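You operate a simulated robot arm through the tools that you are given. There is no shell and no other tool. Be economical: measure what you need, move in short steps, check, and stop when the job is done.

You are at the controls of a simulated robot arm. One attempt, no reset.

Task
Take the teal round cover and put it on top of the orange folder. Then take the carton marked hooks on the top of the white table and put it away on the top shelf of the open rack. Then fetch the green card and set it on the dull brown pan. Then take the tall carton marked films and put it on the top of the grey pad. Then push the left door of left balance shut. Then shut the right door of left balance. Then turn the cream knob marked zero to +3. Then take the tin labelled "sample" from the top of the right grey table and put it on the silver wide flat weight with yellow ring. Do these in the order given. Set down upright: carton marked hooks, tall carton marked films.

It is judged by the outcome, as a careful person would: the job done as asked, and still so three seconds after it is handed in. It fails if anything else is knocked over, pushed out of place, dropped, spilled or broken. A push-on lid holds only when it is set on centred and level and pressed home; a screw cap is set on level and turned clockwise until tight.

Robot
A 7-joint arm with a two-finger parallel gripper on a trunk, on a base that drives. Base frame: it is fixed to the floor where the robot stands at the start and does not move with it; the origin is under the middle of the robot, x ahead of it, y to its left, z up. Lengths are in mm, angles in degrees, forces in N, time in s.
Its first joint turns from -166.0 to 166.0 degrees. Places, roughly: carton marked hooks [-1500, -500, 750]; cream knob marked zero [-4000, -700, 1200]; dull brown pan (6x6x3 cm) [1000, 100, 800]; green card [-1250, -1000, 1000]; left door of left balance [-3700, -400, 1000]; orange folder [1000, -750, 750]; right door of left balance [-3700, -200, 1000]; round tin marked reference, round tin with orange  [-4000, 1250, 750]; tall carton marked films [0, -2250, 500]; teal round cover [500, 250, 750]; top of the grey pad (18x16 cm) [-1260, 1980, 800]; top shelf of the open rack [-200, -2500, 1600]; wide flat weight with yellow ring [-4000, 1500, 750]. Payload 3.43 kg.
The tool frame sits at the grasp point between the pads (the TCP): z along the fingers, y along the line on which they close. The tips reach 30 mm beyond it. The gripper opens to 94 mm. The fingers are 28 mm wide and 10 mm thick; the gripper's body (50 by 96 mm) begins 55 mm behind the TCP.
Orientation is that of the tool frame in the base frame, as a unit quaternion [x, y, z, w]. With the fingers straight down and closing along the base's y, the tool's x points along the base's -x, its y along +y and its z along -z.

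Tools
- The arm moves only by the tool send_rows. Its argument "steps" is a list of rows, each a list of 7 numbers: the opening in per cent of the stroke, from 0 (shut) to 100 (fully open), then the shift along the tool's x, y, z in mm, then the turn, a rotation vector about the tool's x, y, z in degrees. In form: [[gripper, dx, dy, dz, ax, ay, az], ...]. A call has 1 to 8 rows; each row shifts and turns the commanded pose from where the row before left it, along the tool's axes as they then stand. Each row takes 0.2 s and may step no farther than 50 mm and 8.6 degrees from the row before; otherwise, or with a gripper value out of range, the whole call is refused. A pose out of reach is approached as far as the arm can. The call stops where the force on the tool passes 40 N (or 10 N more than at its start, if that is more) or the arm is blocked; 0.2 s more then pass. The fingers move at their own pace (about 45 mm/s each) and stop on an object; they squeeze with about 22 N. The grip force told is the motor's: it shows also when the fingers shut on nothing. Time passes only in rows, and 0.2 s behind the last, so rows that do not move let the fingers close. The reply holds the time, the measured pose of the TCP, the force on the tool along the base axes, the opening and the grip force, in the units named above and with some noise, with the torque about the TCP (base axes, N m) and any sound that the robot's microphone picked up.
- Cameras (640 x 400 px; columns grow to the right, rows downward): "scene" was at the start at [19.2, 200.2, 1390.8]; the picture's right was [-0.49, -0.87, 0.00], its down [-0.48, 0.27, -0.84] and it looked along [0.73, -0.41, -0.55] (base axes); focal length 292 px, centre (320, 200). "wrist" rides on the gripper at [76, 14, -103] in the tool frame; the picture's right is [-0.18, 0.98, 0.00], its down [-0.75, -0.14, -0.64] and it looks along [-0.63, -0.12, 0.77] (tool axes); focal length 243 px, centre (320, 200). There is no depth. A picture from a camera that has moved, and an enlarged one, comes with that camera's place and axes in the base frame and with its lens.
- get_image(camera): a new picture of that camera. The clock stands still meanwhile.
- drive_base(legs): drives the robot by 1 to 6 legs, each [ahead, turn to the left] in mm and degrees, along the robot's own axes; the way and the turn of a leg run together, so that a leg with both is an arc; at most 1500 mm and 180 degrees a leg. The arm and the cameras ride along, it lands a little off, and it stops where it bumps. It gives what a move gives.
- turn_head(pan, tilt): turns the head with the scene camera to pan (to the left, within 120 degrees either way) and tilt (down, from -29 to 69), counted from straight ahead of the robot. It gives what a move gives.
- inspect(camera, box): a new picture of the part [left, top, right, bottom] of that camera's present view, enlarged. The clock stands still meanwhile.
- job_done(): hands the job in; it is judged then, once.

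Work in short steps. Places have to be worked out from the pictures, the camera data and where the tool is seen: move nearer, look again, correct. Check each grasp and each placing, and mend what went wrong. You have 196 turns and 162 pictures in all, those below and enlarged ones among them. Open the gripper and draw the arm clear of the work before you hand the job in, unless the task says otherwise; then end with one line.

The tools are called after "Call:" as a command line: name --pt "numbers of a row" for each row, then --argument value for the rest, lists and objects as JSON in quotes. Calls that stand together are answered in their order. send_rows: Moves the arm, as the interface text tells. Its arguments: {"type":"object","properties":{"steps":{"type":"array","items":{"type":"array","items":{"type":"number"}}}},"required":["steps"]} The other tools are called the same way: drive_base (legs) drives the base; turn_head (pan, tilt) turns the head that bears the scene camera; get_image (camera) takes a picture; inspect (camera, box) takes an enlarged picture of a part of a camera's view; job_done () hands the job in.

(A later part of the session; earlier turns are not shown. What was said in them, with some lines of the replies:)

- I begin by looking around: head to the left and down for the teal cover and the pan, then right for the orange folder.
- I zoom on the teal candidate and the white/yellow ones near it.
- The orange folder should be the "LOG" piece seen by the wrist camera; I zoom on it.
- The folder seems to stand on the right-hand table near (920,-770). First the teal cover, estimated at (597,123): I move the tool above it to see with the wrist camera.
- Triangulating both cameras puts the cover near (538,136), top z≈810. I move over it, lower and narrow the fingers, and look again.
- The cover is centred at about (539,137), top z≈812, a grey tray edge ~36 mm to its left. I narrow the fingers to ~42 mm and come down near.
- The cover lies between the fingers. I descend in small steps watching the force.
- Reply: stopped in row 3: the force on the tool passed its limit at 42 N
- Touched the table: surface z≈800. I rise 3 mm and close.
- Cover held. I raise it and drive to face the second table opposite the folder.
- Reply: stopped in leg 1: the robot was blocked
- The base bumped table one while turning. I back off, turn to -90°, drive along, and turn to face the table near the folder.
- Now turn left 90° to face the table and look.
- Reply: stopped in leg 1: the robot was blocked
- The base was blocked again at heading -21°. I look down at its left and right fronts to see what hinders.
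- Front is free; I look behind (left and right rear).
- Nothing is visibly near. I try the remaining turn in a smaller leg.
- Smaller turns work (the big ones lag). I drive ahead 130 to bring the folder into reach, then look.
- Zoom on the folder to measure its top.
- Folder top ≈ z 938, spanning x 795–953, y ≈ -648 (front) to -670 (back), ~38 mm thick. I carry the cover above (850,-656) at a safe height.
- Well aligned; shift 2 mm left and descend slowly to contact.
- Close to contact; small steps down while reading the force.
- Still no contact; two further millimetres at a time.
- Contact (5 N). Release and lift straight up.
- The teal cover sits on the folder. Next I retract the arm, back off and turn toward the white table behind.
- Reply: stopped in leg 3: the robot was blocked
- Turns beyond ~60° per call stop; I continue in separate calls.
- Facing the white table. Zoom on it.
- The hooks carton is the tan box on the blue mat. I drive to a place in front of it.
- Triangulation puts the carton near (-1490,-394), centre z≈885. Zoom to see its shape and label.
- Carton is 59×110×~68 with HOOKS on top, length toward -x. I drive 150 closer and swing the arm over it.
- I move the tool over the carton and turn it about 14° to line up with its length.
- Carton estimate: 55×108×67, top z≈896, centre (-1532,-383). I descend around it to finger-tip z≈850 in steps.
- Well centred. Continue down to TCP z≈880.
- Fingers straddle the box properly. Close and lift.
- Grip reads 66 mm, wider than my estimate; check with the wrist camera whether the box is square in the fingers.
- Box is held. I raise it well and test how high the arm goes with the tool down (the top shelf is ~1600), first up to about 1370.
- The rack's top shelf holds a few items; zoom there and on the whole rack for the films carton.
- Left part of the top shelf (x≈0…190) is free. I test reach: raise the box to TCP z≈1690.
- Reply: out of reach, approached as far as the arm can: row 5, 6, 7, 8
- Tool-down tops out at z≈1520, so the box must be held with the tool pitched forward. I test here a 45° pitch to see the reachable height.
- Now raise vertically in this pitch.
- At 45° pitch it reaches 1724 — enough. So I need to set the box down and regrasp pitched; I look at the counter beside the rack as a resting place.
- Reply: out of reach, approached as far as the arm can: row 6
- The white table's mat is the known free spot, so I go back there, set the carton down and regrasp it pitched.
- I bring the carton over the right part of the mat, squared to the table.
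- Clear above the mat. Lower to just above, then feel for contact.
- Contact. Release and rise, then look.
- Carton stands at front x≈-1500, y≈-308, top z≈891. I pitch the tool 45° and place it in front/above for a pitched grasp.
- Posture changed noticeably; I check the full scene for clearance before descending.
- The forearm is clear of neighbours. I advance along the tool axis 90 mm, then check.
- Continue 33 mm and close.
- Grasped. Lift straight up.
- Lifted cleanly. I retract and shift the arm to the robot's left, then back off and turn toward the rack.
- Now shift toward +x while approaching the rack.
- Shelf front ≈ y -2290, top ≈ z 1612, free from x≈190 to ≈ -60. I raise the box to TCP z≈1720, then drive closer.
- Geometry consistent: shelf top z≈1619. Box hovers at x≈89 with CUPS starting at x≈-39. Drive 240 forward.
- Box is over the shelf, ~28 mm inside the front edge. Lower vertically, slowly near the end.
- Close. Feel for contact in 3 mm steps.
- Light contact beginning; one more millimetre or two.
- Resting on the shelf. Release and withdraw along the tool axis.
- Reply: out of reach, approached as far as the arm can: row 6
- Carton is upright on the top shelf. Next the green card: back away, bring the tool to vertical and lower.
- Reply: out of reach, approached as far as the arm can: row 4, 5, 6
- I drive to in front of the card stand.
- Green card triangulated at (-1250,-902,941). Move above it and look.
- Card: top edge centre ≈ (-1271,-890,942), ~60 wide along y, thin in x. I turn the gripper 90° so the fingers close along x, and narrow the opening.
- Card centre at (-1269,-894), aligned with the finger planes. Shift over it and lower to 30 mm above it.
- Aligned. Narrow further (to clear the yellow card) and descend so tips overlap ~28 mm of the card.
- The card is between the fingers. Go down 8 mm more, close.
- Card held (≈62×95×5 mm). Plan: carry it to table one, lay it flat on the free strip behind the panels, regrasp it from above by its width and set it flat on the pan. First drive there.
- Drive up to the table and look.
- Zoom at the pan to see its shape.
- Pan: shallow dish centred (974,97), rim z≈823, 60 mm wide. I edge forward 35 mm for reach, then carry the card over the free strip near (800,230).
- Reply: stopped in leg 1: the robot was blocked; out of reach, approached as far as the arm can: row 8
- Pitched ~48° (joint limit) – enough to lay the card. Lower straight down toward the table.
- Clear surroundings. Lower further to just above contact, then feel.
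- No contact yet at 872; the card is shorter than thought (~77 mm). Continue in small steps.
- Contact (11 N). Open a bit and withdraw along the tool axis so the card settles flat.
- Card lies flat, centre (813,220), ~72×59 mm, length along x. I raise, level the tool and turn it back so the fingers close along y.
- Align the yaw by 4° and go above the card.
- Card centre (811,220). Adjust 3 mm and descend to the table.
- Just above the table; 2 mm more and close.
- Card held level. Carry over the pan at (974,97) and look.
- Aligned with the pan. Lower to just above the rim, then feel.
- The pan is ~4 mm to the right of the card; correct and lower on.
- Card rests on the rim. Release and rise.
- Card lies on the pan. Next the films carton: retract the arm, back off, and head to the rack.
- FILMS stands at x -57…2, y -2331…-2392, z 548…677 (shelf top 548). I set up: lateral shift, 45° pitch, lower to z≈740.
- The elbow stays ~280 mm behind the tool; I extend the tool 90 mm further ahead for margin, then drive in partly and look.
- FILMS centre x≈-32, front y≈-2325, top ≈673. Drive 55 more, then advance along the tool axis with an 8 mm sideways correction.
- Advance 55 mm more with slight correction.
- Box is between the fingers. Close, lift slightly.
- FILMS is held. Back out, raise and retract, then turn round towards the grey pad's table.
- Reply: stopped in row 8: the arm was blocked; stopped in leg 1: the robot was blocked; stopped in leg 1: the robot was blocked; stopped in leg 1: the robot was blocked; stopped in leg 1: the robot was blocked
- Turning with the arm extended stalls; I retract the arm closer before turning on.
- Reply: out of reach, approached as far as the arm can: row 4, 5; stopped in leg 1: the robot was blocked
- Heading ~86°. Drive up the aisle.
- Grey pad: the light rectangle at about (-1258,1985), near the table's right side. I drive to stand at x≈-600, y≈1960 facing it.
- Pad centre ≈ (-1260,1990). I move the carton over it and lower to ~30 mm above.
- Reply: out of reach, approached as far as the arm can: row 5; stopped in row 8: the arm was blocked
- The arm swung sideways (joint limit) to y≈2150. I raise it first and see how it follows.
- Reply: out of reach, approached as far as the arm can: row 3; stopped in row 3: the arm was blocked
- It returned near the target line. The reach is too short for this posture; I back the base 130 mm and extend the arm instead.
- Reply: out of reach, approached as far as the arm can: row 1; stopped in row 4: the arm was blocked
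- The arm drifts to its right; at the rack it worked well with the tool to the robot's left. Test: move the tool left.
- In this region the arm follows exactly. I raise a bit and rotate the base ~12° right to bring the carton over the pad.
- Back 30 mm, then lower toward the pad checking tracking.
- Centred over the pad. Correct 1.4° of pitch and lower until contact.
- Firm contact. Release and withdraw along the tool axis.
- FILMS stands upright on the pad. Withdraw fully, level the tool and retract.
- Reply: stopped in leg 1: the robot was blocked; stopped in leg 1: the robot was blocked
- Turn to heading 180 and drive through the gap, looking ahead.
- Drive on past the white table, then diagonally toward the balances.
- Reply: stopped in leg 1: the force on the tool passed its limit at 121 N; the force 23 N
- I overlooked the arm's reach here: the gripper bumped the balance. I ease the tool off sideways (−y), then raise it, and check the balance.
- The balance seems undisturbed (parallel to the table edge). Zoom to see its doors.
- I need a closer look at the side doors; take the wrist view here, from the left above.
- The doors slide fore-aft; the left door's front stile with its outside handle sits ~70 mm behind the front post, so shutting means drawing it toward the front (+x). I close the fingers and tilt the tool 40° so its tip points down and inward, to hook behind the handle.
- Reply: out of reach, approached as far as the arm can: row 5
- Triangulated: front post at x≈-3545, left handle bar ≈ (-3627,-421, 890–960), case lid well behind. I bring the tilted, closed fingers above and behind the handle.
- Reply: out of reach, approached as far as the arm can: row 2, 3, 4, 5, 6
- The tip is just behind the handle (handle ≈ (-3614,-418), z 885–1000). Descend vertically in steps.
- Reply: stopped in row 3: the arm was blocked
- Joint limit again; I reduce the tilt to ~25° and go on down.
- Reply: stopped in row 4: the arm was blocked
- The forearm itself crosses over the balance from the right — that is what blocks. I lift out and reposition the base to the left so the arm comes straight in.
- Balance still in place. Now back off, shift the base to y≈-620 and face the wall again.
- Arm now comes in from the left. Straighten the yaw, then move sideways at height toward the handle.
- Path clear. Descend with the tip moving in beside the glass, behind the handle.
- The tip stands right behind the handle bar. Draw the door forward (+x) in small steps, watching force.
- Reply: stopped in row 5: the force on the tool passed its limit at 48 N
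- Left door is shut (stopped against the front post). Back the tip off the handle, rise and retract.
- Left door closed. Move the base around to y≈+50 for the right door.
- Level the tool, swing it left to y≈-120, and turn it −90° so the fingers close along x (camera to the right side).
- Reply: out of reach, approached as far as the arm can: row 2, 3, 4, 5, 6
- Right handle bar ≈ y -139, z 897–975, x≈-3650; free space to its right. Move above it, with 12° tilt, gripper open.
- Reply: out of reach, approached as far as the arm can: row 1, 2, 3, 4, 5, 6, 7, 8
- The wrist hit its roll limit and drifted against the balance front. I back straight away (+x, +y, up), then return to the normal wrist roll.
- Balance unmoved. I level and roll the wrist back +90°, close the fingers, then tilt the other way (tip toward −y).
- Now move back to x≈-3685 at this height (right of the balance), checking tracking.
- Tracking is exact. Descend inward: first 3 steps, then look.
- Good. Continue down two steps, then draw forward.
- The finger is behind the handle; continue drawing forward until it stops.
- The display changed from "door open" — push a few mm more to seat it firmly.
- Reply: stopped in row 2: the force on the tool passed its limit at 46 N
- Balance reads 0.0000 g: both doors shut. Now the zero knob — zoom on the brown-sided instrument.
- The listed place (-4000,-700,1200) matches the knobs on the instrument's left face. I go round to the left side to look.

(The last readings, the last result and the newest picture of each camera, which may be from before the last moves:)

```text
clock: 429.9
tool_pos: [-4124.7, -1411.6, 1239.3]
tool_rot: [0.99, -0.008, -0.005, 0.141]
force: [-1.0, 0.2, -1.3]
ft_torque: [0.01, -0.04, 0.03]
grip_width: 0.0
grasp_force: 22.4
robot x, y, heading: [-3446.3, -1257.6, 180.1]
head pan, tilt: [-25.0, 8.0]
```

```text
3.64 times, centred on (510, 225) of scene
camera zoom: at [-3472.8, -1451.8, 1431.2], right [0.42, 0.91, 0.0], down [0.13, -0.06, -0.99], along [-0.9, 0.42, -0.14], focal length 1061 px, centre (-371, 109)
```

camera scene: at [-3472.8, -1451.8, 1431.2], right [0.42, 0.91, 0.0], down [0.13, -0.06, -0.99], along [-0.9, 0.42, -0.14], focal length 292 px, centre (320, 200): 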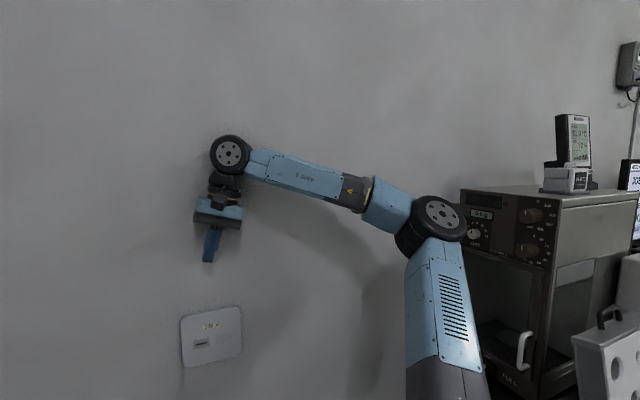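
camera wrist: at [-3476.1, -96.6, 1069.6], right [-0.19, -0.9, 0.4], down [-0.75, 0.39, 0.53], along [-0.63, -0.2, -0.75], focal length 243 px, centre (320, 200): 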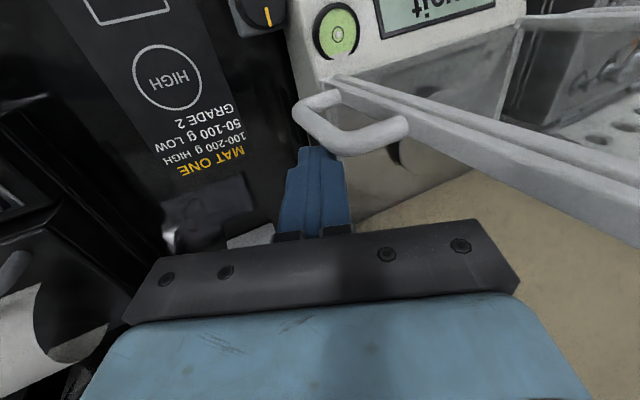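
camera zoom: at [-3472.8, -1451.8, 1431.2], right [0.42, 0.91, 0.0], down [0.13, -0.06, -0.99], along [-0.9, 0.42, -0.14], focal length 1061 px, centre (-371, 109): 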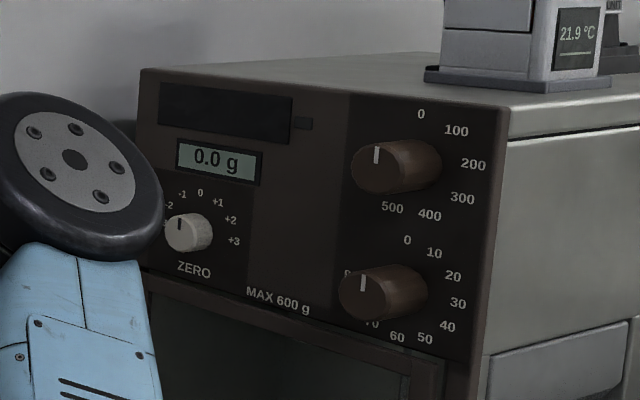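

The panel faces −y: cream ZERO knob at ≈(-4044, y -693…-669, z 1207), scale 30° per unit, pointer now at 0, so +3 is 90° clockwise. I swing the arm to the robot's right side (tool turning along) so the base can come near the wall.

Call:
send_rows --pt "40 0 0 0 8.1 0 0" --pt "40 0 0 0 8.1 0 0" --pt "40 25.6 -37.75 0 0 0 4.5" --pt "40 22.6 -39.6 0 0 0 4.5" --pt "40 19.4 -41.3 0 0 0 4.5" --pt "40 16.1 -42.7 0 0 0 4.5" --pt "40 12.7 -43.8 0 0 0 4.5" --pt "40 9.2 -44.7 0 0 0 4.5"

Call:
send_rows --pt "40 5.7 -45.3 0 0 0 4.5" --pt "40 2.1 -45.6 0 0 0 4.5" --pt "40 -1.5 -45.6 0 0 0 4.5" --pt "40 -5 -45.3 0 0 0 4.5" --pt "40 -8.6 -44.8 0 0 0 4.5" --pt "40 -12.1 -44 0 0 0 4.5" --pt "40 -15.5 -42.9 0 0 0 4.5" --pt "40 -18.8 -41.5 0 0 0 4.5"

```text
clock: 431.7
tool_pos: [-3969.9, -1188.8, 1237.9]
tool_rot: [0.97, -0.243, -0.003, 0.0]
force: [-1.1, -0.4, 0.7]
ft_torque: [0.0, -0.05, -0.01]
grip_width: 37.4
grasp_force: 0.1
robot x, y, heading: [-3446.0, -1256.5, 180.0]
head pan, tilt: [-25.0, 8.0]
```

```text
clock: 433.5
tool_pos: [-3756.6, -887.2, 1236.6]
tool_rot: [0.848, -0.529, -0.003, 0.001]
force: [0.6, 0.6, 0.4]
ft_torque: [-0.03, -0.04, -0.03]
grip_width: 37.6
grasp_force: 0.0
robot x, y, heading: [-3446.7, -1259.0, 180.1]
head pan, tilt: [-25.0, 8.0]
```

Good. Finish the yaw to face +y, then drive 300 mm ahead beside the panel.

Call:
send_rows --pt "40 0 0 0 0 0 6.5" --pt "40 0 0 0 0 0 6.5" --pt "40 0 0 0 0 0 6.5" --pt "40 0 0 0 0 0 6.5"

Call:
drive_base --legs '[[300, 0]]'

Call:
send_rows --pt "40 0 0 0 0 -8.3 0" --pt "40 0 0 0 0 -8.3 0" --pt "40 0 0 0 0 -8.3 0" --pt "40 0 0 0 0 -8.3 0" --pt "40 0 0 0 0 -8.3 0" --pt "40 0 0 0 0 -8.3 0" --pt "40 0 0 0 0 -8.3 0" --pt "40 0 0 0 0 -8.3 0"

```text
clock: 434.5
tool_pos: [-3756.6, -888.0, 1237.5]
tool_rot: [-0.706, 0.708, 0.002, -0.003]
force: [0.5, -0.2, -0.7]
ft_torque: [-0.01, -0.01, 0.02]
grip_width: 37.3
grasp_force: 0.1
robot x, y, heading: [-3451.7, -1256.9, 180.0]
head pan, tilt: [-25.0, 8.0]
```

```text
clock: 436.6
tool_pos: [-4059.1, -887.6, 1237.3]
tool_rot: [-0.707, 0.707, 0.002, -0.002]
force: [-0.2, -0.2, -1.0]
ft_torque: [-0.01, 0.02, 0.0]
grip_width: 37.5
grasp_force: 0.1
robot x, y, heading: [-3745.5, -1259.2, 179.6]
head pan, tilt: [-25.0, 8.0]
```

```text
clock: 438.4
tool_pos: [-4059.3, -887.0, 1237.6]
tool_rot: [-0.59, 0.592, 0.39, 0.386]
force: [1.4, 0.0, 0.5]
ft_torque: [-0.04, 0.04, 0.0]
grip_width: 37.7
grasp_force: 0.0
robot x, y, heading: [-3747.2, -1255.7, 179.9]
head pan, tilt: [-25.0, 8.0]
```

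Pitch follows well. Complete it to horizontal and look.

Call:
send_rows --pt "50 0 0 0 0 -8 0" --pt "50 0 0 0 0 -8 0" --pt "50 0 0 0 0 -7.4 0"

Call:
get_image --camera "wrist"

```text
clock: 439.1
tool_pos: [-4072.9, -873.4, 1258.7]
tool_rot: [-0.499, 0.503, 0.501, 0.497]
force: [-0.9, -0.1, 0.4]
ft_torque: [-0.04, 0.03, 0.06]
grip_width: 46.9
grasp_force: 0.0
out of reach, approached as far as the arm can: row 2, 3
robot x, y, heading: [-3751.8, -1259.3, 180.2]
head pan, tilt: [-25.0, 8.0]
```

```text
14 pictures are left
camera wrist: at [-4088.0, -975.4, 1183.4], right [-0.98, 0.0, 0.19], down [0.15, -0.64, 0.75], along [0.12, 0.77, 0.63], focal length 243 px, centre (320, 200)
```

wrist: 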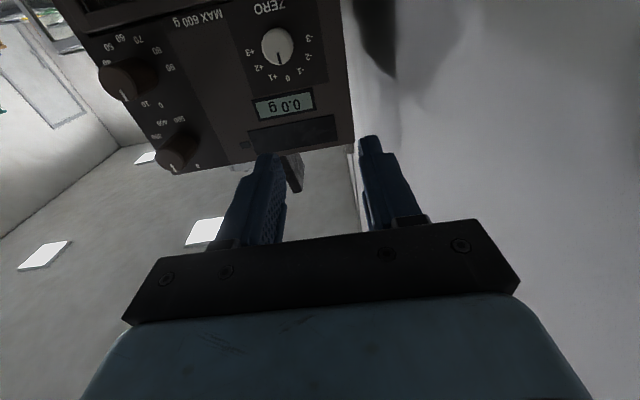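

Horizontal. Knob centre ≈ (-4041, z 1213). Align and approach to ~60 mm before it.

Call:
send_rows --pt "60 15 -10.5 30 0 0 0" --pt "60 15 -10.5 30 0 0 0" --pt "60 16 -11 30 0 0 0"

Call:
get_image --camera "wrist"

```text
clock: 439.9
tool_pos: [-4038.1, -784.0, 1212.4]
tool_rot: [-0.499, 0.503, 0.502, 0.496]
force: [0.4, 0.2, 0.7]
ft_torque: [-0.03, 0.03, 0.04]
grip_width: 56.4
grasp_force: 0.1
robot x, y, heading: [-3749.7, -1259.3, 179.8]
head pan, tilt: [-25.0, 8.0]
```

```text
13 pictures are left
camera wrist: at [-4055.2, -885.7, 1136.7], right [-0.98, 0.0, 0.19], down [0.15, -0.64, 0.75], along [0.12, 0.77, 0.63], focal length 243 px, centre (320, 200)
```

wrist: 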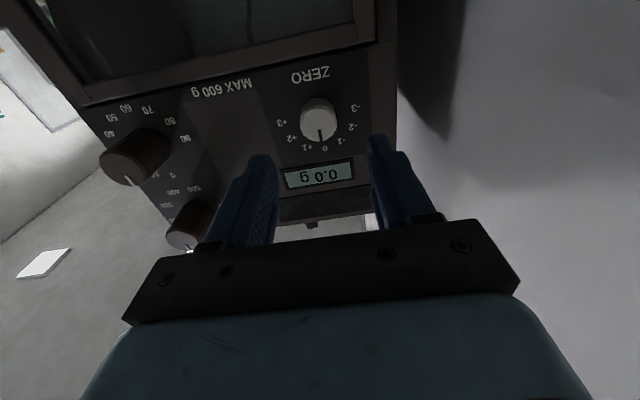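

Knob face confirmed at y≈-693. Advance so the fingers enclose the knob.

Call:
send_rows --pt "60 -1 2 30 0 0 0" --pt "60 0 0 28 0 0 0" --pt "60 0 0 16 0 0 0"

Call:
send_rows --pt "40 0 0 0 0 0 0" --pt "20 0 0 0 0 0 0" --pt "15 0 0 0 0 0 0" --pt "15 0 0 0 0 0 0"

Call:
get_image --camera "wrist"

```text
clock: 440.8
tool_pos: [-4042.6, -710.7, 1213.3]
tool_rot: [-0.499, 0.503, 0.501, 0.497]
force: [0.8, -8.7, -1.1]
ft_torque: [0.07, 0.06, -0.25]
grip_width: 56.6
grasp_force: 0.1
robot x, y, heading: [-3750.4, -1259.5, 179.9]
head pan, tilt: [-25.0, 8.0]
```

```text
clock: 441.8
tool_pos: [-4037.2, -709.3, 1214.8]
tool_rot: [-0.497, 0.504, 0.501, 0.497]
force: [32.4, -9.3, -3.0]
ft_torque: [0.57, 0.01, -1.62]
grip_width: 29.8
grasp_force: 40.4
robot x, y, heading: [-3751.7, -1259.0, 180.1]
head pan, tilt: [-25.0, 8.0]
```

```text
12 pictures are left
camera wrist: at [-4054.8, -811.9, 1138.3], right [-0.98, 0.01, 0.19], down [0.15, -0.64, 0.75], along [0.13, 0.77, 0.63], focal length 243 px, centre (320, 200)
```

wrist: 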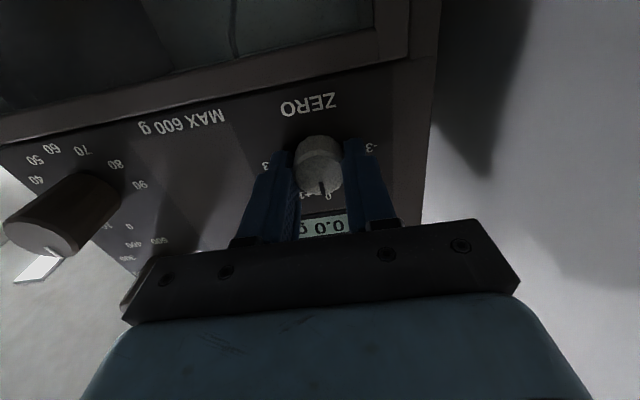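

Gripped (30 mm) but with side load; relax by re-centring the command ~5 mm and 2 mm off the panel.

Call:
send_rows --pt "15 1.5 -4 -1.5 0 0 0" --pt "15 0 0 0 0 0 0"

```text
clock: 442.4
tool_pos: [-4037.6, -710.6, 1213.7]
tool_rot: [-0.498, 0.502, 0.502, 0.498]
force: [10.8, 20.1, 17.4]
ft_torque: [-0.37, -0.08, -0.99]
grip_width: 30.0
grasp_force: 44.8
robot x, y, heading: [-3750.1, -1255.2, 179.8]
head pan, tilt: [-25.0, 8.0]
```

Call:
send_rows --pt "15 -1.5 -1 1 0 0 0" --pt "15 0 0 0 0 0 0"

```text
clock: 442.9
tool_pos: [-4038.3, -711.1, 1214.3]
tool_rot: [-0.5, 0.502, 0.502, 0.497]
force: [-4.1, 13.4, 13.8]
ft_torque: [0.72, 0.0, -0.61]
grip_width: 30.0
grasp_force: 45.0
robot x, y, heading: [-3744.9, -1259.2, 180.2]
head pan, tilt: [-25.0, 8.0]
```

Loads are moderate. Turn clockwise 30° and check.

Call:
send_rows --pt "15 0 0 0 0 0 7.5" --pt "15 0 0 0 0 0 7.5" --pt "15 0 0 0 0 0 7.5" --pt "15 0 0 0 0 0 7.5"

Call:
get_image --camera "wrist"

```text
clock: 443.9
tool_pos: [-4037.3, -711.5, 1214.1]
tool_rot: [-0.35, 0.615, 0.613, 0.35]
force: [-1.4, -1.3, 12.5]
ft_torque: [0.7, 0.05, -0.95]
grip_width: 29.6
grasp_force: 45.1
robot x, y, heading: [-3747.7, -1258.5, 180.0]
head pan, tilt: [-25.0, 8.0]
```

```text
11 pictures are left
camera wrist: at [-4089.3, -812.3, 1155.5], right [-0.75, 0.0, 0.66], down [0.5, -0.64, 0.58], along [0.42, 0.77, 0.48], focal length 243 px, centre (320, 200)
```

wrist: 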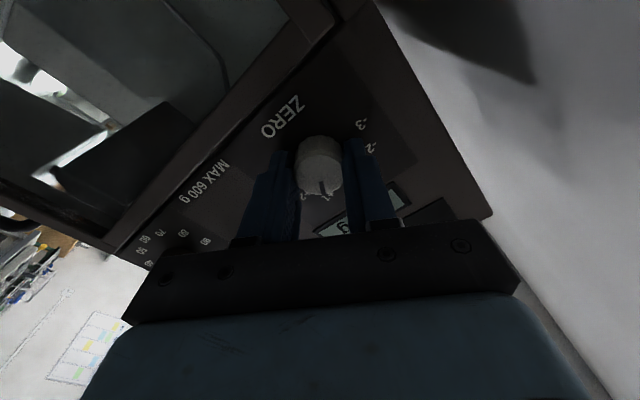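

The knob follows: pointer now at +1. Turn a further 60°.

Call:
send_rows --pt "15 0 0 0 0 0 7.5" --pt "15 0 0 0 0 0 7.5" --pt "15 0 0 0 0 0 7.5" --pt "15 0 0 0 0 0 7.5" --pt "15 0 0 0 0 0 7.5" --pt "15 0 0 0 0 0 7.5" --pt "15 0 0 0 0 0 7.5" --pt "15 0 0 0 0 0 7.5"

Call:
inspect --camera "wrist" --box '[220, 90, 420, 240]'

```text
clock: 445.8
tool_pos: [-4037.3, -710.4, 1212.1]
tool_rot: [0.002, 0.709, 0.705, -0.003]
force: [12.9, -7.8, -6.0]
ft_torque: [0.32, 0.0, 0.79]
grip_width: 29.9
grasp_force: 45.2
robot x, y, heading: [-3752.4, -1257.4, 180.2]
head pan, tilt: [-25.0, 8.0]
```

```text
2.67 times, centred on (320, 165) of wrist
camera zoom: at [-4113.6, -812.0, 1227.6], right [0.19, 0.01, 0.98], down [0.75, -0.64, -0.14], along [0.63, 0.77, -0.13], focal length 647 px, centre (320, 293)
```

zoom: 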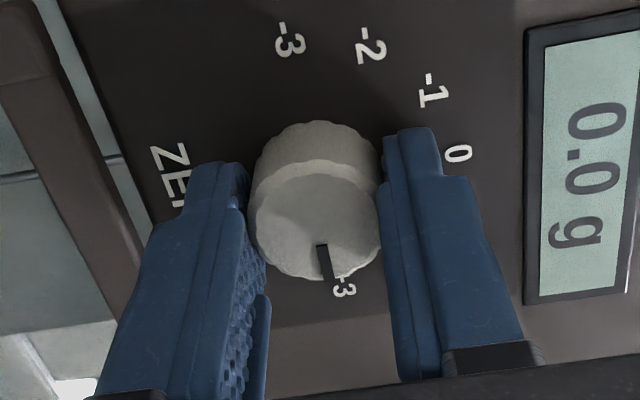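

Pointer is at +3. Open moderately and withdraw along the tool axis.

Call:
send_rows --pt "35 0 0 0 0 0 0" --pt "48 0 0 0 0 0 0" --pt "48 0 0 -10 0 0 0" --pt "48 0 0 -30 0 0 0" --pt "48 0 0 -40 0 0 0" --pt "48 0 0 -40 0 0 0"

Call:
inspect --camera "wrist" --box '[220, 10, 420, 160]'

```text
clock: 447.1
tool_pos: [-4046.0, -817.1, 1226.3]
tool_rot: [0.003, 0.709, 0.705, -0.001]
force: [-0.3, 1.2, 0.1]
ft_torque: [0.01, 0.03, 0.01]
grip_width: 45.1
grasp_force: 0.0
out of reach, approached as far as the arm can: row 6
robot x, y, heading: [-3753.4, -1256.7, 180.1]
head pan, tilt: [-25.0, 8.0]
```

```text
2.67 times, centred on (320, 85) of wrist
camera zoom: at [-4123.1, -918.0, 1242.1], right [0.19, 0.0, 0.98], down [0.75, -0.64, -0.14], along [0.63, 0.77, -0.13], focal length 647 px, centre (320, 507)
```

zoom: 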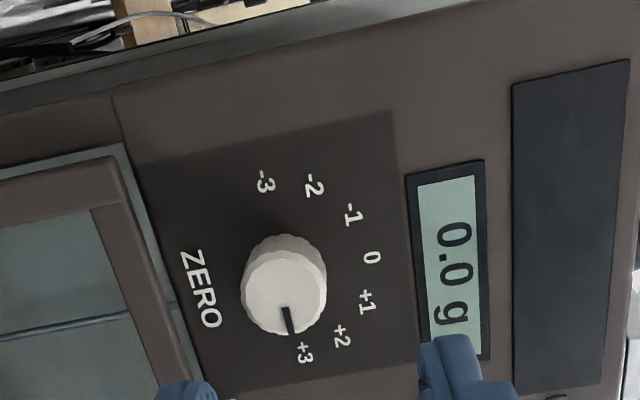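

Pointer is exactly on +3. Back away and restore the tool to vertical.

Call:
drive_base --legs '[[-500, 0]]'

Call:
send_rows --pt "48 0 0 0 0 0 -8.3" --pt "48 0 0 0 0 0 -8.3" --pt "48 0 0 0 0 0 -8.3" --pt "48 0 0 0 0 0 -8.3" --pt "48 0 0 0 0 0 -8.3" --pt "48 0 0 0 0 0 -8.3" --pt "48 0 0 0 0 0 -8.3" --pt "48 0 0 0 0 0 -8.3"

Call:
send_rows --pt "48 0 0 0 0 0 -8.3" --pt "48 0 0 0 0 0 -8.3" --pt "48 0 0 0 0 0 -7" --pt "48 0 0 0 0 8.4 0" --pt "48 0 0 0 0 8.4 0" --pt "48 0 0 0 0 8.4 0" --pt "48 0 0 0 0 8.4 0" --pt "48 0 0 0 0 8.4 0"

Call:
send_rows --pt "48 0 0 0 0 8.4 0" --pt "48 0 0 0 0 8.4 0" --pt "48 0 0 0 0 8.4 0" --pt "48 0 0 0 0 8.4 0" --pt "48 0 0 0 0 8.4 0" --pt "48 0 0 0 0 6 0"

```text
clock: 450.1
tool_pos: [-3544.5, -816.8, 1226.5]
tool_rot: [0.006, 0.708, 0.706, 0.001]
force: [-0.9, 0.5, -0.8]
ft_torque: [-0.01, 0.01, -0.01]
grip_width: 45.0
grasp_force: 0.1
robot x, y, heading: [-3251.8, -1262.2, 179.1]
head pan, tilt: [-25.0, 8.0]
```

```text
clock: 451.9
tool_pos: [-3545.1, -816.8, 1227.6]
tool_rot: [-0.383, 0.596, 0.589, 0.388]
force: [0.0, -0.1, -0.8]
ft_torque: [-0.02, 0.03, 0.02]
grip_width: 45.2
grasp_force: 0.1
robot x, y, heading: [-3256.4, -1257.1, 179.3]
head pan, tilt: [-25.0, 8.0]
```

```text
clock: 453.7
tool_pos: [-3546.4, -817.6, 1228.5]
tool_rot: [-0.643, 0.651, 0.287, 0.285]
force: [0.8, -0.1, 1.0]
ft_torque: [0.02, -0.02, -0.01]
grip_width: 45.1
grasp_force: 0.0
robot x, y, heading: [-3251.8, -1263.2, 179.5]
head pan, tilt: [-25.0, 8.0]
```

```text
clock: 455.1
tool_pos: [-3544.2, -818.3, 1227.0]
tool_rot: [-0.703, 0.711, 0.0, -0.004]
force: [-1.1, -0.1, 0.1]
ft_torque: [0.05, 0.02, 0.02]
grip_width: 45.0
grasp_force: 0.0
robot x, y, heading: [-3253.7, -1262.6, 179.2]
head pan, tilt: [-25.0, 8.0]
```

Swing the arm back to the front of the robot.

Call:
send_rows --pt "48 38.9 23.5 0 0 0 -6.43" --pt "48 36 27.7 0 0 0 -6.43" --pt "48 32.7 31.6 0 0 0 -6.43" --pt "48 28.9 35 0 0 0 -6.43" --pt "48 24.9 38 0 0 0 -6.43" --pt "48 20.5 40.6 0 0 0 -6.43" --pt "48 15.7 42.6 0 0 0 -6.43"

Call:
send_rows --pt "48 10.9 44.1 0 0 0 -6.43" --pt "48 5.9 45.1 0 0 0 -6.43" --pt "48 0.8 45.4 0 0 0 -6.43" --pt "48 -4.3 45.3 0 0 0 -6.43" --pt "48 -9.3 44.5 0 0 0 -6.43" --pt "48 -14.2 43.1 0 0 0 -6.43" --pt "48 -19 41.3 0 0 0 -6.43"

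Call:
drive_base --legs '[[-350, 0], [0, -40]]'

Call:
drive_base --legs '[[0, -40], [1500, 0], [1000, 0]]'

Call:
turn_head --pan 60 --tilt 25

Call:
get_image --camera "scene"

```text
clock: 456.7
tool_pos: [-3710.1, -1087.9, 1230.1]
tool_rot: [0.922, -0.387, -0.003, 0.004]
force: [0.7, 0.4, 0.5]
ft_torque: [0.01, 0.03, -0.01]
grip_width: 45.1
grasp_force: 0.0
robot x, y, heading: [-3255.1, -1263.8, 179.2]
head pan, tilt: [-25.0, 8.0]
```

```text
clock: 458.3
tool_pos: [-3877.8, -1356.3, 1232.7]
tool_rot: [1.0, -0.005, -0.003, 0.002]
force: [0.2, -0.3, 1.4]
ft_torque: [-0.05, 0.08, 0.0]
grip_width: 45.2
grasp_force: 0.1
robot x, y, heading: [-3254.0, -1261.1, 179.3]
head pan, tilt: [-25.0, 8.0]
```

```text
clock: 462.7
tool_pos: [-3442.4, -936.4, 1232.8]
tool_rot: [0.938, -0.347, -0.004, 0.001]
force: [0.2, -0.2, 0.8]
ft_torque: [0.02, -0.01, -0.01]
grip_width: 45.0
grasp_force: 0.0
robot x, y, heading: [-2933.7, -1301.8, 139.2]
head pan, tilt: [-25.0, 8.0]
```

```text
clock: 470.5
tool_pos: [-3302.2, 409.7, 1233.5]
tool_rot: [0.779, -0.627, -0.003, 0.0]
force: [-0.2, 0.3, 0.4]
ft_torque: [-0.02, 0.0, 0.0]
grip_width: 45.3
grasp_force: 0.0
robot x, y, heading: [-3099.1, -188.3, 105.9]
head pan, tilt: [-25.0, 8.0]
stopped in leg 2: the robot was blocked; the commanded pose is now the measured one
```

```text
clock: 472.1
tool_pos: [-3302.2, 408.6, 1234.0]
tool_rot: [0.779, -0.627, -0.003, 0.0]
force: [-0.7, 0.1, 0.6]
ft_torque: [0.01, 0.01, 0.01]
grip_width: 44.9
grasp_force: 0.0
robot x, y, heading: [-3100.6, -189.8, 106.3]
head pan, tilt: [60.0, 25.0]
```

```text
8 pictures are left
camera scene: at [-3399.5, -283.8, 1403.7], right [0.24, 0.97, 0.0], down [0.41, -0.1, -0.91], along [-0.88, 0.22, -0.42], focal length 292 px, centre (320, 200)
```

scene: 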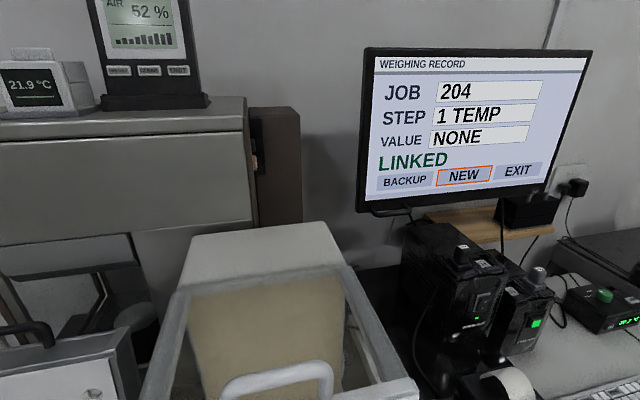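

The base brushed the table front while driving slightly skewed. I reverse off, swing wider, and continue up the aisle.

Call:
drive_base --legs '[[-400, 0]]'

Call:
drive_base --legs '[[0, -36], [650, 0]]'

Call:
drive_base --legs '[[0, 20], [1300, 0]]'

Call:
drive_base --legs '[[0, 40]]'

Call:
drive_base --legs '[[0, 40]]'

Call:
turn_head --pan -5 --tilt 30

```text
clock: 474.6
tool_pos: [-3190.7, 24.2, 1233.5]
tool_rot: [0.779, -0.627, -0.002, 0.0]
force: [0.1, -1.6, 1.0]
ft_torque: [-0.01, 0.01, 0.01]
grip_width: 45.1
grasp_force: 0.2
robot x, y, heading: [-2990.6, -568.8, 106.2]
head pan, tilt: [60.0, 25.0]
```

```text
clock: 480.1
tool_pos: [-2574.7, 627.6, 1233.0]
tool_rot: [-0.541, 0.841, 0.003, 0.002]
force: [0.8, -0.1, 0.1]
ft_torque: [0.02, 0.04, 0.02]
grip_width: 45.0
grasp_force: 0.0
robot x, y, heading: [-2782.1, 31.2, 69.4]
head pan, tilt: [60.0, 25.0]
```

```text
clock: 488.0
tool_pos: [-2733.7, 1966.7, 1234.2]
tool_rot: [-0.665, 0.747, 0.004, 0.001]
force: [-0.1, -0.4, 0.3]
ft_torque: [0.02, 0.01, 0.0]
grip_width: 45.1
grasp_force: 0.1
robot x, y, heading: [-2751.8, 1339.8, 87.1]
head pan, tilt: [60.0, 25.0]
```

```text
clock: 490.4
tool_pos: [-3132.9, 1834.6, 1233.9]
tool_rot: [0.877, -0.48, -0.004, 0.001]
force: [0.4, -0.7, -0.6]
ft_torque: [-0.01, 0.0, -0.01]
grip_width: 44.9
grasp_force: 0.1
robot x, y, heading: [-2713.7, 1362.7, 126.4]
head pan, tilt: [60.0, 25.0]
```

```text
clock: 492.9
tool_pos: [-3342.6, 1453.8, 1236.4]
tool_rot: [0.989, -0.15, -0.003, 0.001]
force: [-0.3, -0.8, -0.2]
ft_torque: [0.01, 0.02, 0.01]
grip_width: 45.1
grasp_force: 0.1
robot x, y, heading: [-2704.6, 1412.2, 166.3]
head pan, tilt: [60.0, 25.0]
```

```text
clock: 494.3
tool_pos: [-3342.3, 1453.2, 1235.1]
tool_rot: [0.989, -0.149, -0.003, 0.001]
force: [-0.1, -0.4, -0.1]
ft_torque: [0.0, -0.03, 0.03]
grip_width: 45.1
grasp_force: 0.0
robot x, y, heading: [-2708.7, 1412.3, 166.4]
head pan, tilt: [-5.0, 30.0]
```

Call:
drive_base --legs '[[0, 14], [200, 0]]'

Call:
get_image --camera "scene"

```text
clock: 496.8
tool_pos: [-3535.4, 1298.6, 1234.8]
tool_rot: [1.0, -0.029, -0.003, 0.002]
force: [0.1, -0.3, 0.2]
ft_torque: [0.02, 0.01, 0.0]
grip_width: 45.1
grasp_force: 0.0
robot x, y, heading: [-2907.1, 1419.2, -179.7]
head pan, tilt: [-5.0, 30.0]
```

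```text
7 pictures are left
camera scene: at [-2938.1, 1192.8, 1395.6], right [0.08, 1.0, 0.0], down [0.5, -0.04, -0.87], along [-0.86, 0.07, -0.5], focal length 292 px, centre (320, 200)
```

scene: 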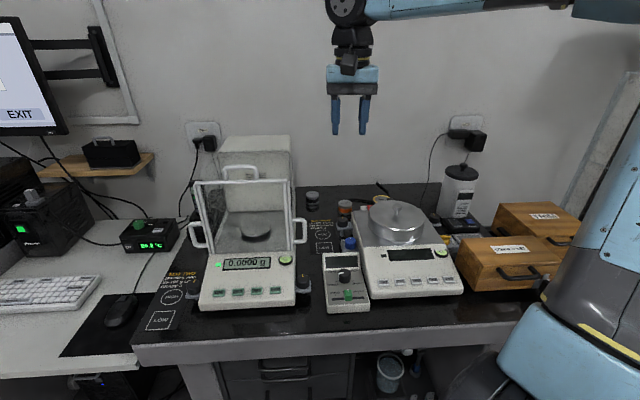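

Zoom on the area between the two balances where tins and weights stand.

Call:
inspect --camera "scene" --box '[290, 175, 390, 265]'

```text
4.44 times, centred on (340, 220) of scene
camera zoom: at [-2938.1, 1192.8, 1395.6], right [0.08, 1.0, 0.0], down [0.5, -0.04, -0.87], along [-0.86, 0.07, -0.5], focal length 1297 px, centre (231, 111)
```

zoom: 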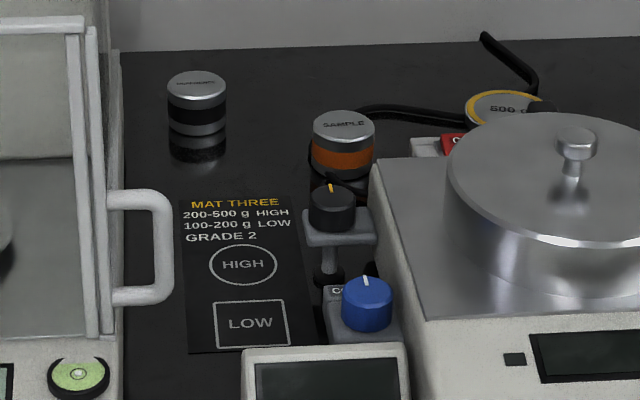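

SAMPLE tin (orange band) ≈ (-3890,1370); the weight "500 g" with yellow ring ≈ (-3950,1530) behind the right balance. Drive 130 closer and bring the tool over the tin.

Call:
drive_base --legs '[[125, 0]]'

Call:
send_rows --pt "85 -46 -12 0 0 0 0" --pt "85 -46 -12 0 0 0 0" --pt "85 -46 -12 0 0 0 0" --pt "85 -46 -12 0 0 0 0" --pt "85 -46 -12 0 0 0 0"

Call:
send_rows --pt "85 0 0 47 0 0 0" --pt "85 0 0 47 0 0 0" --pt "85 0 0 47 0 0 0" --pt "85 0 0 47 0 0 0" --pt "85 0 0 47 0 0 0"

Call:
get_image --camera "wrist"

```text
clock: 498.1
tool_pos: [-3660.6, 1297.7, 1235.8]
tool_rot: [1.0, -0.026, -0.003, 0.001]
force: [-0.9, 0.1, 1.0]
ft_torque: [0.01, 0.03, 0.03]
grip_width: 45.1
grasp_force: 0.2
robot x, y, heading: [-3034.8, 1419.5, -179.7]
head pan, tilt: [-5.0, 30.0]
```

```text
clock: 499.3
tool_pos: [-3887.2, 1368.2, 1235.4]
tool_rot: [1.0, -0.027, -0.003, 0.002]
force: [0.6, -0.6, -0.1]
ft_torque: [0.01, 0.02, -0.03]
grip_width: 80.1
grasp_force: 0.0
robot x, y, heading: [-3032.0, 1418.6, -179.3]
head pan, tilt: [-5.0, 30.0]
```

```text
clock: 500.5
tool_pos: [-3892.0, 1366.8, 1003.2]
tool_rot: [1.0, -0.026, -0.003, 0.002]
force: [1.0, -0.2, 0.1]
ft_torque: [-0.01, 0.02, 0.02]
grip_width: 79.8
grasp_force: 0.1
robot x, y, heading: [-3034.0, 1416.5, -179.3]
head pan, tilt: [-5.0, 30.0]
```

```text
5 pictures are left
camera wrist: at [-3816.2, 1350.7, 1104.9], right [-0.24, -0.97, 0.01], down [-0.74, 0.18, 0.65], along [-0.63, 0.15, -0.76], focal length 243 px, centre (320, 200)
```

wrist: 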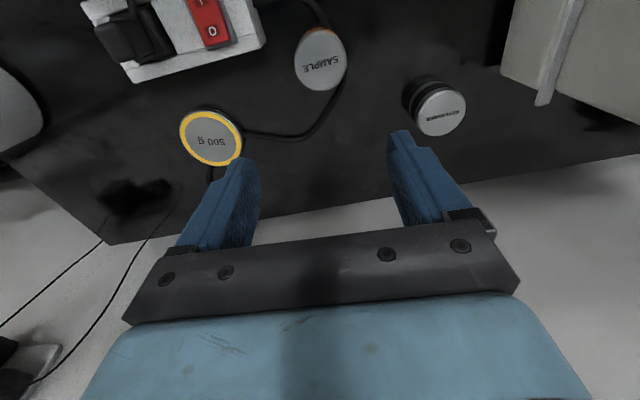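

Tin top ≈ (-3864,1362,837), table ≈800; weight top centre ≈ (-3918,1515,819), ~78 mm wide. Align over the tin and go down partway, then check once.

Call:
send_rows --pt "85 28 3.5 20 0 0 0" --pt "85 0 0 40 0 0 0" --pt "85 0 0 40 0 0 0"

Call:
get_image --camera "wrist"

```text
clock: 501.3
tool_pos: [-3862.0, 1361.1, 902.1]
tool_rot: [1.0, -0.027, -0.004, 0.003]
force: [0.3, -0.4, 0.4]
ft_torque: [-0.03, 0.06, -0.03]
grip_width: 79.9
grasp_force: 0.0
robot x, y, heading: [-3034.9, 1415.9, -179.5]
head pan, tilt: [-5.0, 30.0]
```

```text
4 pictures are left
camera wrist: at [-3786.3, 1345.0, 1004.5], right [-0.24, -0.97, 0.01], down [-0.74, 0.18, 0.65], along [-0.63, 0.15, -0.76], focal length 243 px, centre (320, 200)
```

wrist: 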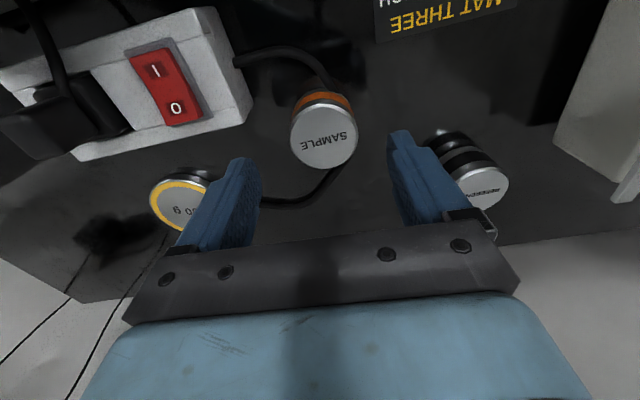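

Aligned. Descend to grip height and close.

Call:
send_rows --pt "85 -2 0 30 0 0 0" --pt "85 0 0 24 0 0 0" --pt "85 0 0 8 0 0 0"

Call:
send_rows --pt "60 0 0 0 0 0 0" --pt "45 0 0 0 0 0 0" --pt "40 0 0 0 0 0 0" --pt "40 0 0 0 0 0 0"

```text
clock: 502.1
tool_pos: [-3864.5, 1362.8, 839.9]
tool_rot: [1.0, -0.027, -0.002, 0.001]
force: [0.0, -0.1, 0.8]
ft_torque: [0.0, 0.01, 0.02]
grip_width: 79.8
grasp_force: 0.0
robot x, y, heading: [-3036.5, 1415.4, -179.4]
head pan, tilt: [-5.0, 30.0]
```

```text
clock: 503.1
tool_pos: [-3863.4, 1362.3, 840.4]
tool_rot: [1.0, -0.027, -0.003, 0.002]
force: [-0.2, -1.1, 0.2]
ft_torque: [-0.01, 0.02, -0.02]
grip_width: 51.5
grasp_force: 21.5
robot x, y, heading: [-3033.2, 1414.7, -179.6]
head pan, tilt: [-5.0, 30.0]
```

Tin gripped (51.5 mm). Lift 90 mm and carry over the weight.

Call:
send_rows --pt "40 0 0 -30 0 0 0" --pt "40 0 0 -40 0 0 0" --pt "40 0 0 -20 0 0 0" --pt "40 -15.7 -37.4 0 0 0 0" --pt "40 -15.7 -37.4 0 0 0 0" --pt "40 -15.7 -37.4 0 0 0 0" --pt "40 -15.7 -37.4 0 0 0 0"

Call:
get_image --camera "wrist"

```text
clock: 504.7
tool_pos: [-3917.3, 1513.6, 929.2]
tool_rot: [1.0, -0.026, -0.002, 0.002]
force: [0.6, 0.2, -1.3]
ft_torque: [0.05, 0.01, -0.03]
grip_width: 51.6
grasp_force: 21.9
robot x, y, heading: [-3032.8, 1417.2, -179.1]
head pan, tilt: [-5.0, 30.0]
```

```text
3 pictures are left
camera wrist: at [-3842.8, 1497.1, 1032.2], right [-0.24, -0.97, 0.01], down [-0.74, 0.18, 0.65], along [-0.63, 0.15, -0.76], focal length 243 px, centre (320, 200)
```

wrist: 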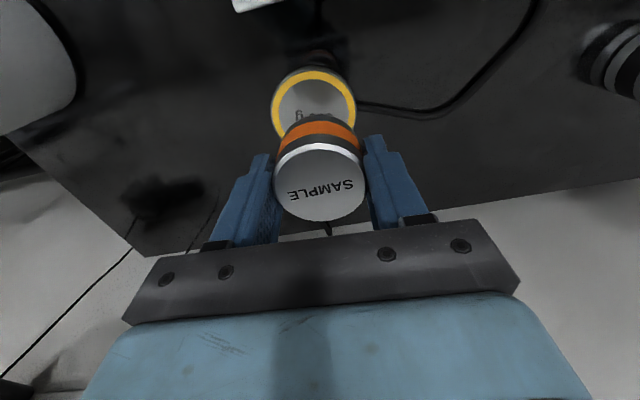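

Weight centre ≈ (-3913,1520). Correct by (4,6) mm and lower toward it.

Call:
send_rows --pt "40 4 -6 20 0 0 0" --pt "40 0 0 25 0 0 0" --pt "40 0 0 10 0 0 0"

Call:
send_rows --pt "40 0 0 3 0 0 0" --pt "40 0 0 3 0 0 0"

Call:
send_rows --pt "40 0 0 2 0 0 0" --pt "40 0 0 1.5 0 0 0"

```text
clock: 505.5
tool_pos: [-3914.9, 1521.0, 874.6]
tool_rot: [1.0, -0.027, -0.002, 0.002]
force: [-0.5, -0.2, -1.4]
ft_torque: [0.0, -0.03, 0.02]
grip_width: 51.7
grasp_force: 22.4
robot x, y, heading: [-3036.6, 1419.9, -179.3]
head pan, tilt: [-5.0, 30.0]
```

```text
clock: 506.1
tool_pos: [-3914.6, 1522.4, 870.1]
tool_rot: [1.0, -0.027, -0.002, 0.002]
force: [0.0, 0.5, -0.6]
ft_torque: [-0.01, -0.01, -0.03]
grip_width: 51.8
grasp_force: 21.7
robot x, y, heading: [-3036.4, 1416.0, -179.4]
head pan, tilt: [-5.0, 30.0]
```

```text
clock: 506.7
tool_pos: [-3914.0, 1520.1, 865.0]
tool_rot: [1.0, -0.026, -0.003, 0.003]
force: [0.1, -0.3, -0.9]
ft_torque: [0.01, 0.0, 0.02]
grip_width: 51.9
grasp_force: 21.9
robot x, y, heading: [-3037.8, 1416.6, -179.3]
head pan, tilt: [-5.0, 30.0]
```

Continue feeling downward.

Call:
send_rows --pt "40 0 0 1.5 0 0 0" --pt "40 0 0 1.5 0 0 0"

Call:
send_rows --pt "40 0 0 1.5 0 0 0" --pt "40 0 0 1 0 0 0"

```text
clock: 507.3
tool_pos: [-3914.2, 1520.6, 863.4]
tool_rot: [1.0, -0.027, -0.002, 0.002]
force: [-0.8, 0.8, -0.7]
ft_torque: [-0.02, 0.01, -0.03]
grip_width: 51.5
grasp_force: 22.0
robot x, y, heading: [-3034.8, 1416.1, -179.3]
head pan, tilt: [-5.0, 30.0]
```

```text
clock: 507.9
tool_pos: [-3914.9, 1521.5, 860.5]
tool_rot: [1.0, -0.027, -0.003, 0.002]
force: [0.5, -0.1, -0.7]
ft_torque: [-0.02, 0.01, -0.02]
grip_width: 51.7
grasp_force: 21.4
robot x, y, heading: [-3035.6, 1418.5, -179.8]
head pan, tilt: [-5.0, 30.0]
```

Call:
send_rows --pt "40 0 0 1.5 0 0 0" --pt "40 0 0 1 0 0 0"

Call:
send_rows --pt "40 0 0 1 0 0 0" --pt "40 0 0 1 0 0 0"

Call:
send_rows --pt "40 0 0 1 0 0 0"

```text
clock: 508.5
tool_pos: [-3914.1, 1520.9, 856.7]
tool_rot: [1.0, -0.027, -0.003, 0.002]
force: [0.7, -0.6, -1.4]
ft_torque: [0.0, -0.03, -0.01]
grip_width: 51.9
grasp_force: 22.3
robot x, y, heading: [-3034.9, 1416.0, -179.3]
head pan, tilt: [-5.0, 30.0]
```

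```text
clock: 509.1
tool_pos: [-3913.8, 1521.3, 855.1]
tool_rot: [1.0, -0.027, -0.003, 0.002]
force: [0.3, -0.8, 0.1]
ft_torque: [0.0, -0.01, 0.02]
grip_width: 51.7
grasp_force: 22.1
robot x, y, heading: [-3033.8, 1414.0, -179.3]
head pan, tilt: [-5.0, 30.0]
```

```text
clock: 509.5
tool_pos: [-3913.2, 1520.8, 854.0]
tool_rot: [1.0, -0.027, -0.003, 0.002]
force: [0.1, 0.1, 0.2]
ft_torque: [0.01, -0.02, -0.01]
grip_width: 51.6
grasp_force: 21.9
robot x, y, heading: [-3038.2, 1411.9, -179.5]
head pan, tilt: [-5.0, 30.0]
```

Call:
send_rows --pt "40 0 0 1 0 0 0" --pt "40 0 0 1 0 0 0"

Call:
send_rows --pt "40 0 0 1 0 0 0" --pt "40 0 0 1 0 0 0"

Call:
send_rows --pt "40 0 0 1 0 0 0" --pt "40 0 0 1 0 0 0"

```text
clock: 510.1
tool_pos: [-3913.8, 1520.3, 853.3]
tool_rot: [1.0, -0.027, -0.002, 0.001]
force: [-0.4, 0.4, -1.7]
ft_torque: [-0.01, -0.04, 0.01]
grip_width: 51.4
grasp_force: 21.7
robot x, y, heading: [-3038.0, 1422.4, -179.4]
head pan, tilt: [-5.0, 30.0]
```

```text
clock: 510.7
tool_pos: [-3913.6, 1520.3, 852.9]
tool_rot: [1.0, -0.027, -0.004, 0.002]
force: [0.4, 0.3, 11.8]
ft_torque: [0.19, 0.01, 0.06]
grip_width: 51.4
grasp_force: 21.7
robot x, y, heading: [-3035.0, 1417.1, -179.4]
head pan, tilt: [-5.0, 30.0]
```

```text
clock: 511.3
tool_pos: [-3913.8, 1520.7, 848.8]
tool_rot: [1.0, -0.026, -0.003, 0.001]
force: [-2.6, -1.6, 10.8]
ft_torque: [0.19, 0.09, 0.01]
grip_width: 51.4
grasp_force: 22.1
robot x, y, heading: [-3035.6, 1417.2, -179.4]
head pan, tilt: [-5.0, 30.0]
```

Contact at ~852 (11 N). One look before releasing.

Call:
get_image --camera "wrist"

```text
2 pictures are left
camera wrist: at [-3838.8, 1503.7, 951.3], right [-0.24, -0.97, 0.01], down [-0.74, 0.18, 0.65], along [-0.63, 0.15, -0.76], focal length 243 px, centre (320, 200)
```

wrist: 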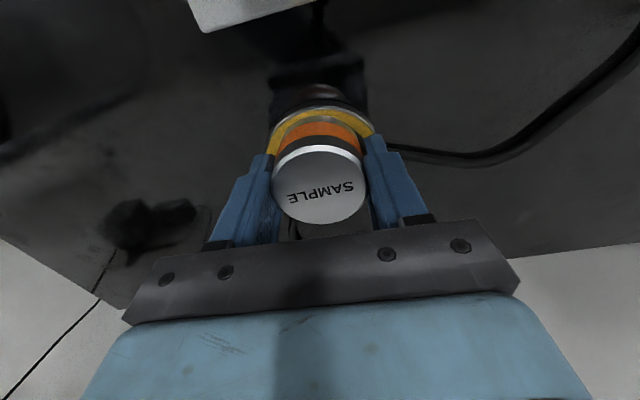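

Tin sits on the weight, ring visible around it. Release and rise.

Call:
send_rows --pt "60 0 0 0 0 0 0" --pt "75 0 0 0 0 0 0" --pt "80 0 0 -5 0 0 0" --pt "80 0 0 -20 0 0 0" --pt "80 0 0 -40 0 0 0" --pt "80 0 0 -45 0 0 0" --pt "80 0 0 -45 0 0 0" --pt "80 0 0 -45 0 0 0"

Call:
get_image --camera "wrist"

```text
clock: 513.1
tool_pos: [-3914.9, 1520.3, 1047.8]
tool_rot: [1.0, -0.027, -0.003, 0.002]
force: [0.4, -0.5, -0.9]
ft_torque: [-0.02, 0.0, -0.02]
grip_width: 75.3
grasp_force: 0.1
robot x, y, heading: [-3037.9, 1416.7, -179.4]
head pan, tilt: [-5.0, 30.0]
```

```text
1 pictures are left
camera wrist: at [-3839.2, 1503.4, 1149.5], right [-0.24, -0.97, 0.01], down [-0.74, 0.18, 0.65], along [-0.63, 0.15, -0.76], focal length 243 px, centre (320, 200)
```

wrist: 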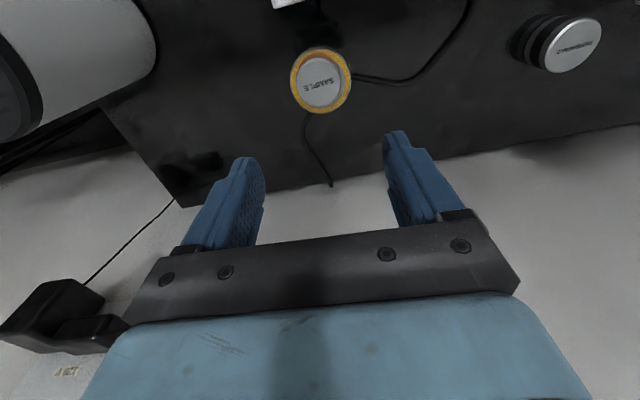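

The sample tin is centred on the weight. I raise the arm, retract it clear of the table, and hand in.

Call:
send_rows --pt "100 0 0 -48 0 0 0" --pt "100 0 0 -48 0 0 0" --pt "100 0 0 -48 0 0 0" --pt "100 0 0 -40 0 0 0" --pt "100 45 0 0 0 0 0" --pt "100 45 0 0 0 0 0" --pt "100 45 0 0 0 0 0"

Call:
drive_base --legs '[[-300, 0]]'

Call:
job_done

```text
clock: 514.7
tool_pos: [-3777.7, 1516.3, 1231.8]
tool_rot: [1.0, -0.027, -0.003, 0.001]
force: [-0.5, -0.7, -0.6]
ft_torque: [-0.02, -0.03, 0.01]
grip_width: 94.1
grasp_force: 0.2
robot x, y, heading: [-3033.3, 1419.6, -179.5]
head pan, tilt: [-5.0, 30.0]
```

```text
clock: 516.8
tool_pos: [-3476.3, 1522.0, 1233.2]
tool_rot: [1.0, -0.028, -0.003, 0.002]
force: [0.3, -0.9, -0.5]
ft_torque: [-0.01, 0.01, -0.03]
grip_width: 93.9
grasp_force: 0.0
robot x, y, heading: [-2737.2, 1420.1, -179.5]
head pan, tilt: [-5.0, 30.0]
```

```text
The job is handed in.
```

All eight steps were done in the order given and handed in; on the way I bumped the left balance hard once (121 N) and brushed its table with the base, and I saw nothing displaced by either, though I did not look at the whole table again after the brush.
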